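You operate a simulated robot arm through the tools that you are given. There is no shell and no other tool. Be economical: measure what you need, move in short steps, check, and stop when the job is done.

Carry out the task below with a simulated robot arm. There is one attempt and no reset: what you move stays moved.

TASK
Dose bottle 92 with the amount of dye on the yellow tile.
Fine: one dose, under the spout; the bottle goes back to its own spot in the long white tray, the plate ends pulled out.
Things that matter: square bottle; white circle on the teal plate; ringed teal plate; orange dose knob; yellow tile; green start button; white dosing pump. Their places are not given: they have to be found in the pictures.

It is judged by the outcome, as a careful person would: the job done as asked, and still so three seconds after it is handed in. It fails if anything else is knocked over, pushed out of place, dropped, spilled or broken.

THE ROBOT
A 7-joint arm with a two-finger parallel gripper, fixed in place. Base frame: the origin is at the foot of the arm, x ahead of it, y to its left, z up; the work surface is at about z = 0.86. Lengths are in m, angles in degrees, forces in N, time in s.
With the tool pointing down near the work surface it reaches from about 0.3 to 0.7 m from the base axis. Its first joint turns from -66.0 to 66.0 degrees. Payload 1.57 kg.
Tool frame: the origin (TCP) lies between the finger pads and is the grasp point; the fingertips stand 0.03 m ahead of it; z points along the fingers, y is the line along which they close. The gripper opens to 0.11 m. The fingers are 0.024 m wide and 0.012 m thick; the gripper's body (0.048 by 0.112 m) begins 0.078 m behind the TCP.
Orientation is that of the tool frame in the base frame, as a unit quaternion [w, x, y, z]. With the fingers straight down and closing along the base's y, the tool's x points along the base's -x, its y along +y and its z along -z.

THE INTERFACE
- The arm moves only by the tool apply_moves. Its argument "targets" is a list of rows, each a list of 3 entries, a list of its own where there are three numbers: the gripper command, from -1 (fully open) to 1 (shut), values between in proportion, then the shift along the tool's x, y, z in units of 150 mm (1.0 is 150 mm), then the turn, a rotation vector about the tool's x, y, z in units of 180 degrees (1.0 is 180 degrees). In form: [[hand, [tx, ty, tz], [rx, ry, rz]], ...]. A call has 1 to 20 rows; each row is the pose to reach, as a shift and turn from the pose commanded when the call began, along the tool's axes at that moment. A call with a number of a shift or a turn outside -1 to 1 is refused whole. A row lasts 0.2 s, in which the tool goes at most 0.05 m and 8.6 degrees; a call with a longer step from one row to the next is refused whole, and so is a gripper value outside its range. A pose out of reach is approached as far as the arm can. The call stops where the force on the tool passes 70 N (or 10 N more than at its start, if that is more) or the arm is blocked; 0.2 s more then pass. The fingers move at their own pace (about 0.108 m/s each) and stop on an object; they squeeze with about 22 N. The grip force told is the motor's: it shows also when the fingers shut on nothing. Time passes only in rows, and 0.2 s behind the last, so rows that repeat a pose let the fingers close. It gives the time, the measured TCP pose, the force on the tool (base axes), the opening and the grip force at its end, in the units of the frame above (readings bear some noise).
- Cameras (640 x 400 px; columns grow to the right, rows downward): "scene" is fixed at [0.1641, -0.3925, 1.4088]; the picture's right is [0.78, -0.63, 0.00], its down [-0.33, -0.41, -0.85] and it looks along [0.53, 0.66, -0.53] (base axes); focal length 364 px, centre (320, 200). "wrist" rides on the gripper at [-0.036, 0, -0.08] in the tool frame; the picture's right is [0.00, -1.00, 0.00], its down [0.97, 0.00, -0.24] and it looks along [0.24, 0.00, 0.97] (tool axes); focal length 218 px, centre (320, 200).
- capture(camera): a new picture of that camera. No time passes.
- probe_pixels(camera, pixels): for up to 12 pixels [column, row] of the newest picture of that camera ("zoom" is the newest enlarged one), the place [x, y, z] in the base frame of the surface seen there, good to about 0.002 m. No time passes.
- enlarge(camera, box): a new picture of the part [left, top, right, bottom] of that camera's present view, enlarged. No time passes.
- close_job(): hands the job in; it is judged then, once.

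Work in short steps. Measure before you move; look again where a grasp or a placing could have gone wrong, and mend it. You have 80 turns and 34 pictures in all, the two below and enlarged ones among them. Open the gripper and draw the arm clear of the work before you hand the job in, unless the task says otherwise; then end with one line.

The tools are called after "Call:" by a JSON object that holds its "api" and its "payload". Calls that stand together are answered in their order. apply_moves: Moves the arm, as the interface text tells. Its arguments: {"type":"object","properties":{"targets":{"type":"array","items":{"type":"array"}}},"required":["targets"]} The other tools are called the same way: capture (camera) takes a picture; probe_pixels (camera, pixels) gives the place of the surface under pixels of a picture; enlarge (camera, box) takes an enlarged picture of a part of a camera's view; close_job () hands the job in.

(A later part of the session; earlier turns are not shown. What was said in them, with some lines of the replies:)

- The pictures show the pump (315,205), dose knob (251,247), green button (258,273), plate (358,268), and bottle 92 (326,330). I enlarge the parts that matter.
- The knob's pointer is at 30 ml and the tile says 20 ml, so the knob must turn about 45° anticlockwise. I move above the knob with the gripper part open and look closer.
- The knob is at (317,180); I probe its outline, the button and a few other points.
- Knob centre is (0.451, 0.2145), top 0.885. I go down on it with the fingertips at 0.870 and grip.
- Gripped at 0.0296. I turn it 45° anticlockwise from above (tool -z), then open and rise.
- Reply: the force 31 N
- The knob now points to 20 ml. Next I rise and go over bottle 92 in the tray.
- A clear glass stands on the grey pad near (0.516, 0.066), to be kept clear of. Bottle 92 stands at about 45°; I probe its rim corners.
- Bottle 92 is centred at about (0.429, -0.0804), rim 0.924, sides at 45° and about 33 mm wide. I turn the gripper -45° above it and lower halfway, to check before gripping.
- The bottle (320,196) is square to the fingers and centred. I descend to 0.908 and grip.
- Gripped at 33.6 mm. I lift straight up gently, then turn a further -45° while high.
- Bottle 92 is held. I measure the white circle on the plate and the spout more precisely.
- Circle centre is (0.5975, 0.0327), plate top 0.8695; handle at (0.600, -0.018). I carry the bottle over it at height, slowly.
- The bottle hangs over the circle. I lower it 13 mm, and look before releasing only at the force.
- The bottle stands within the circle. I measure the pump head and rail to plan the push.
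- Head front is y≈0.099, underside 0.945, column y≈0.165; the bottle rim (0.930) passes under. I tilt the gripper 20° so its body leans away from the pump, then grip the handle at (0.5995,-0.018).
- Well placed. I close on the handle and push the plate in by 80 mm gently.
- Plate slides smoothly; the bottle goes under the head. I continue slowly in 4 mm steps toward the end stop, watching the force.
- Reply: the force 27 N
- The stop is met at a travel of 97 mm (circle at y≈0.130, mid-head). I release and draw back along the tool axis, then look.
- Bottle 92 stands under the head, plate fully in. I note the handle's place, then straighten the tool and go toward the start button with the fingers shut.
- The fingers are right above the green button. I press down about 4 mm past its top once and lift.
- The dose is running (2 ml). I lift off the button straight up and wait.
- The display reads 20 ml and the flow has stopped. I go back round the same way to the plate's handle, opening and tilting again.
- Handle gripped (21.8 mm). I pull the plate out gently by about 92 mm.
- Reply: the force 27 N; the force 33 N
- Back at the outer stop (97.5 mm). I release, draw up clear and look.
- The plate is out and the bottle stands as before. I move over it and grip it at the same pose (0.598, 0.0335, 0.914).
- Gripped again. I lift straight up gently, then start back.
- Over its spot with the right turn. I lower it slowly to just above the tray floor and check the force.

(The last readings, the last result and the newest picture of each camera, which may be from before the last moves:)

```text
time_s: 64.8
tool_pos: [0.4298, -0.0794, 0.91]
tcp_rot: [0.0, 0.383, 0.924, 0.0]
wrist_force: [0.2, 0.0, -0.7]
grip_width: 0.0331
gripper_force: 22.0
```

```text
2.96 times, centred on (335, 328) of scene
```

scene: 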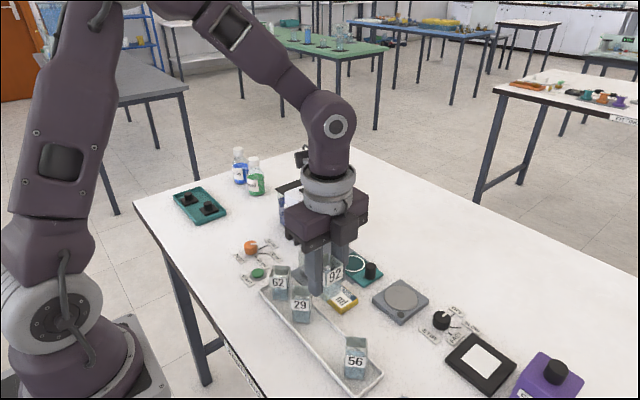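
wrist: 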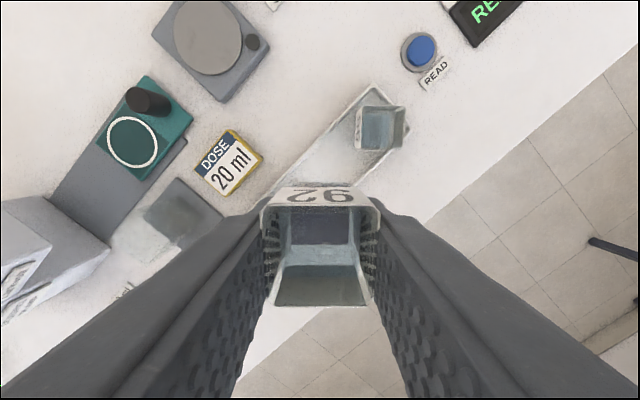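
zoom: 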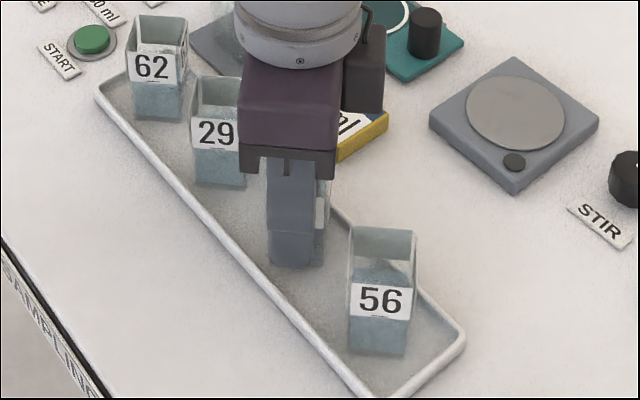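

In line with the others and free. I lower the last 2 mm, release, and rise straight up.

Call:
{"api": "apply_moves", "payload": {"targets": [[1, [0, 0, 0.006], [0, 0, 0]], [1, [0, 0, 0.013], [0, 0, 0]], [1, [0, 0, 0.015], [0, 0, 0]], [0.4, [0, 0, 0.015], [0, 0, 0]], [0.1, [0, 0, 0.015], [0, 0, 0]], [-0.2, [0, 0, 0.015], [0, 0, 0]], [-0.2, [0, 0, 0.015], [0, 0, 0]], [-0.2, [0, 0, -0.1], [0, 0, 0]], [-0.2, [0, 0, -0.3], [0, 0, 0]], [-0.2, [0, 0, -0.6], [0, 0, 0]], [-0.2, [0, 0, -0.9], [0, 0, 0]], [-0.2, [0, 0, -1], [0, 0, 0]], [-0.2, [0, 0, -1], [0, 0, 0]]]}}

Call:
{"api": "capture", "payload": {"camera": "wrist"}}

Call:
{"api": "capture", "payload": {"camera": "scene"}}

```text
time_s: 67.6
tool_pos: [0.4312, -0.0806, 1.0598]
tcp_rot: [0.0, 0.382, 0.924, 0.0]
wrist_force: [-0.3, 0.6, -0.8]
grip_width: 0.0659
gripper_force: 0.0
```

```text
5 pictures are left
```

wrist: 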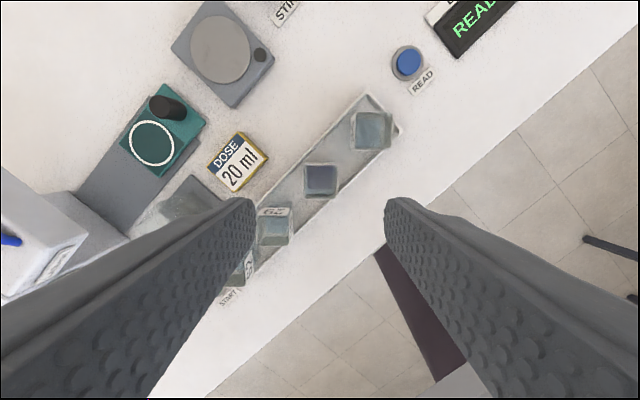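

```text
4 pictures are left
```

scene: 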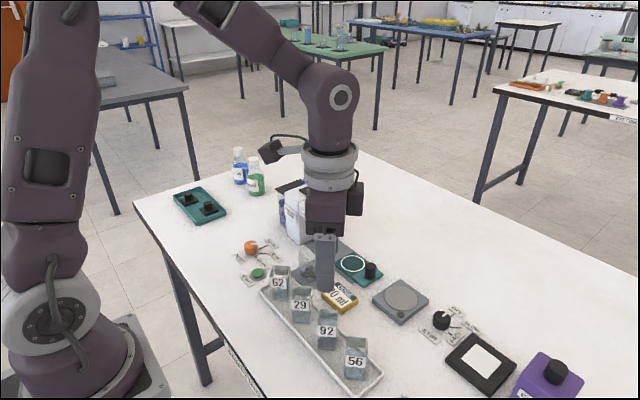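

Bottle 92 is back in its spot, upright and dosed; the plate is out. I open the gripper, rise a bit further and hand in.

Call:
{"api": "apply_moves", "payload": {"targets": [[-1, [0, 0, -0.2], [0, 0, 0]], [-1, [0, 0, -0.45], [0, 0, 0]], [-1, [0, 0, -0.6], [0, 0, 0]], [-1, [0, 0, -0.6], [0, 0, 0]]]}}

Call:
{"api": "enlarge", "payload": {"camera": "scene", "box": [230, 170, 400, 390]}}

```text
time_s: 68.6
tool_pos: [0.4296, -0.0813, 1.1487]
tcp_rot: [0.0, 0.383, 0.924, 0.0]
wrist_force: [0.5, -0.3, 0.0]
grip_width: 0.1097
gripper_force: 0.2
```

```text
1.82 times, centred on (315, 280) of scene
```

zoom: 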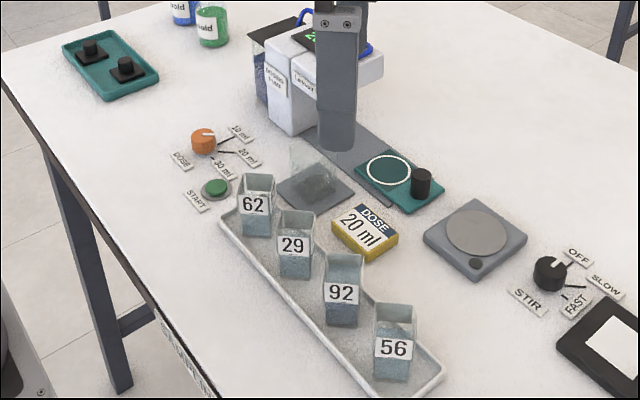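

Call:
{"api": "close_job", "payload": {}}

```text
The job is handed in.
```

Bottle 92 got one 20 ml dose under the spout and is back in its own spot in the long white tray; the plate is pulled out, nothing else moved in the last picture, and the job is handed in.
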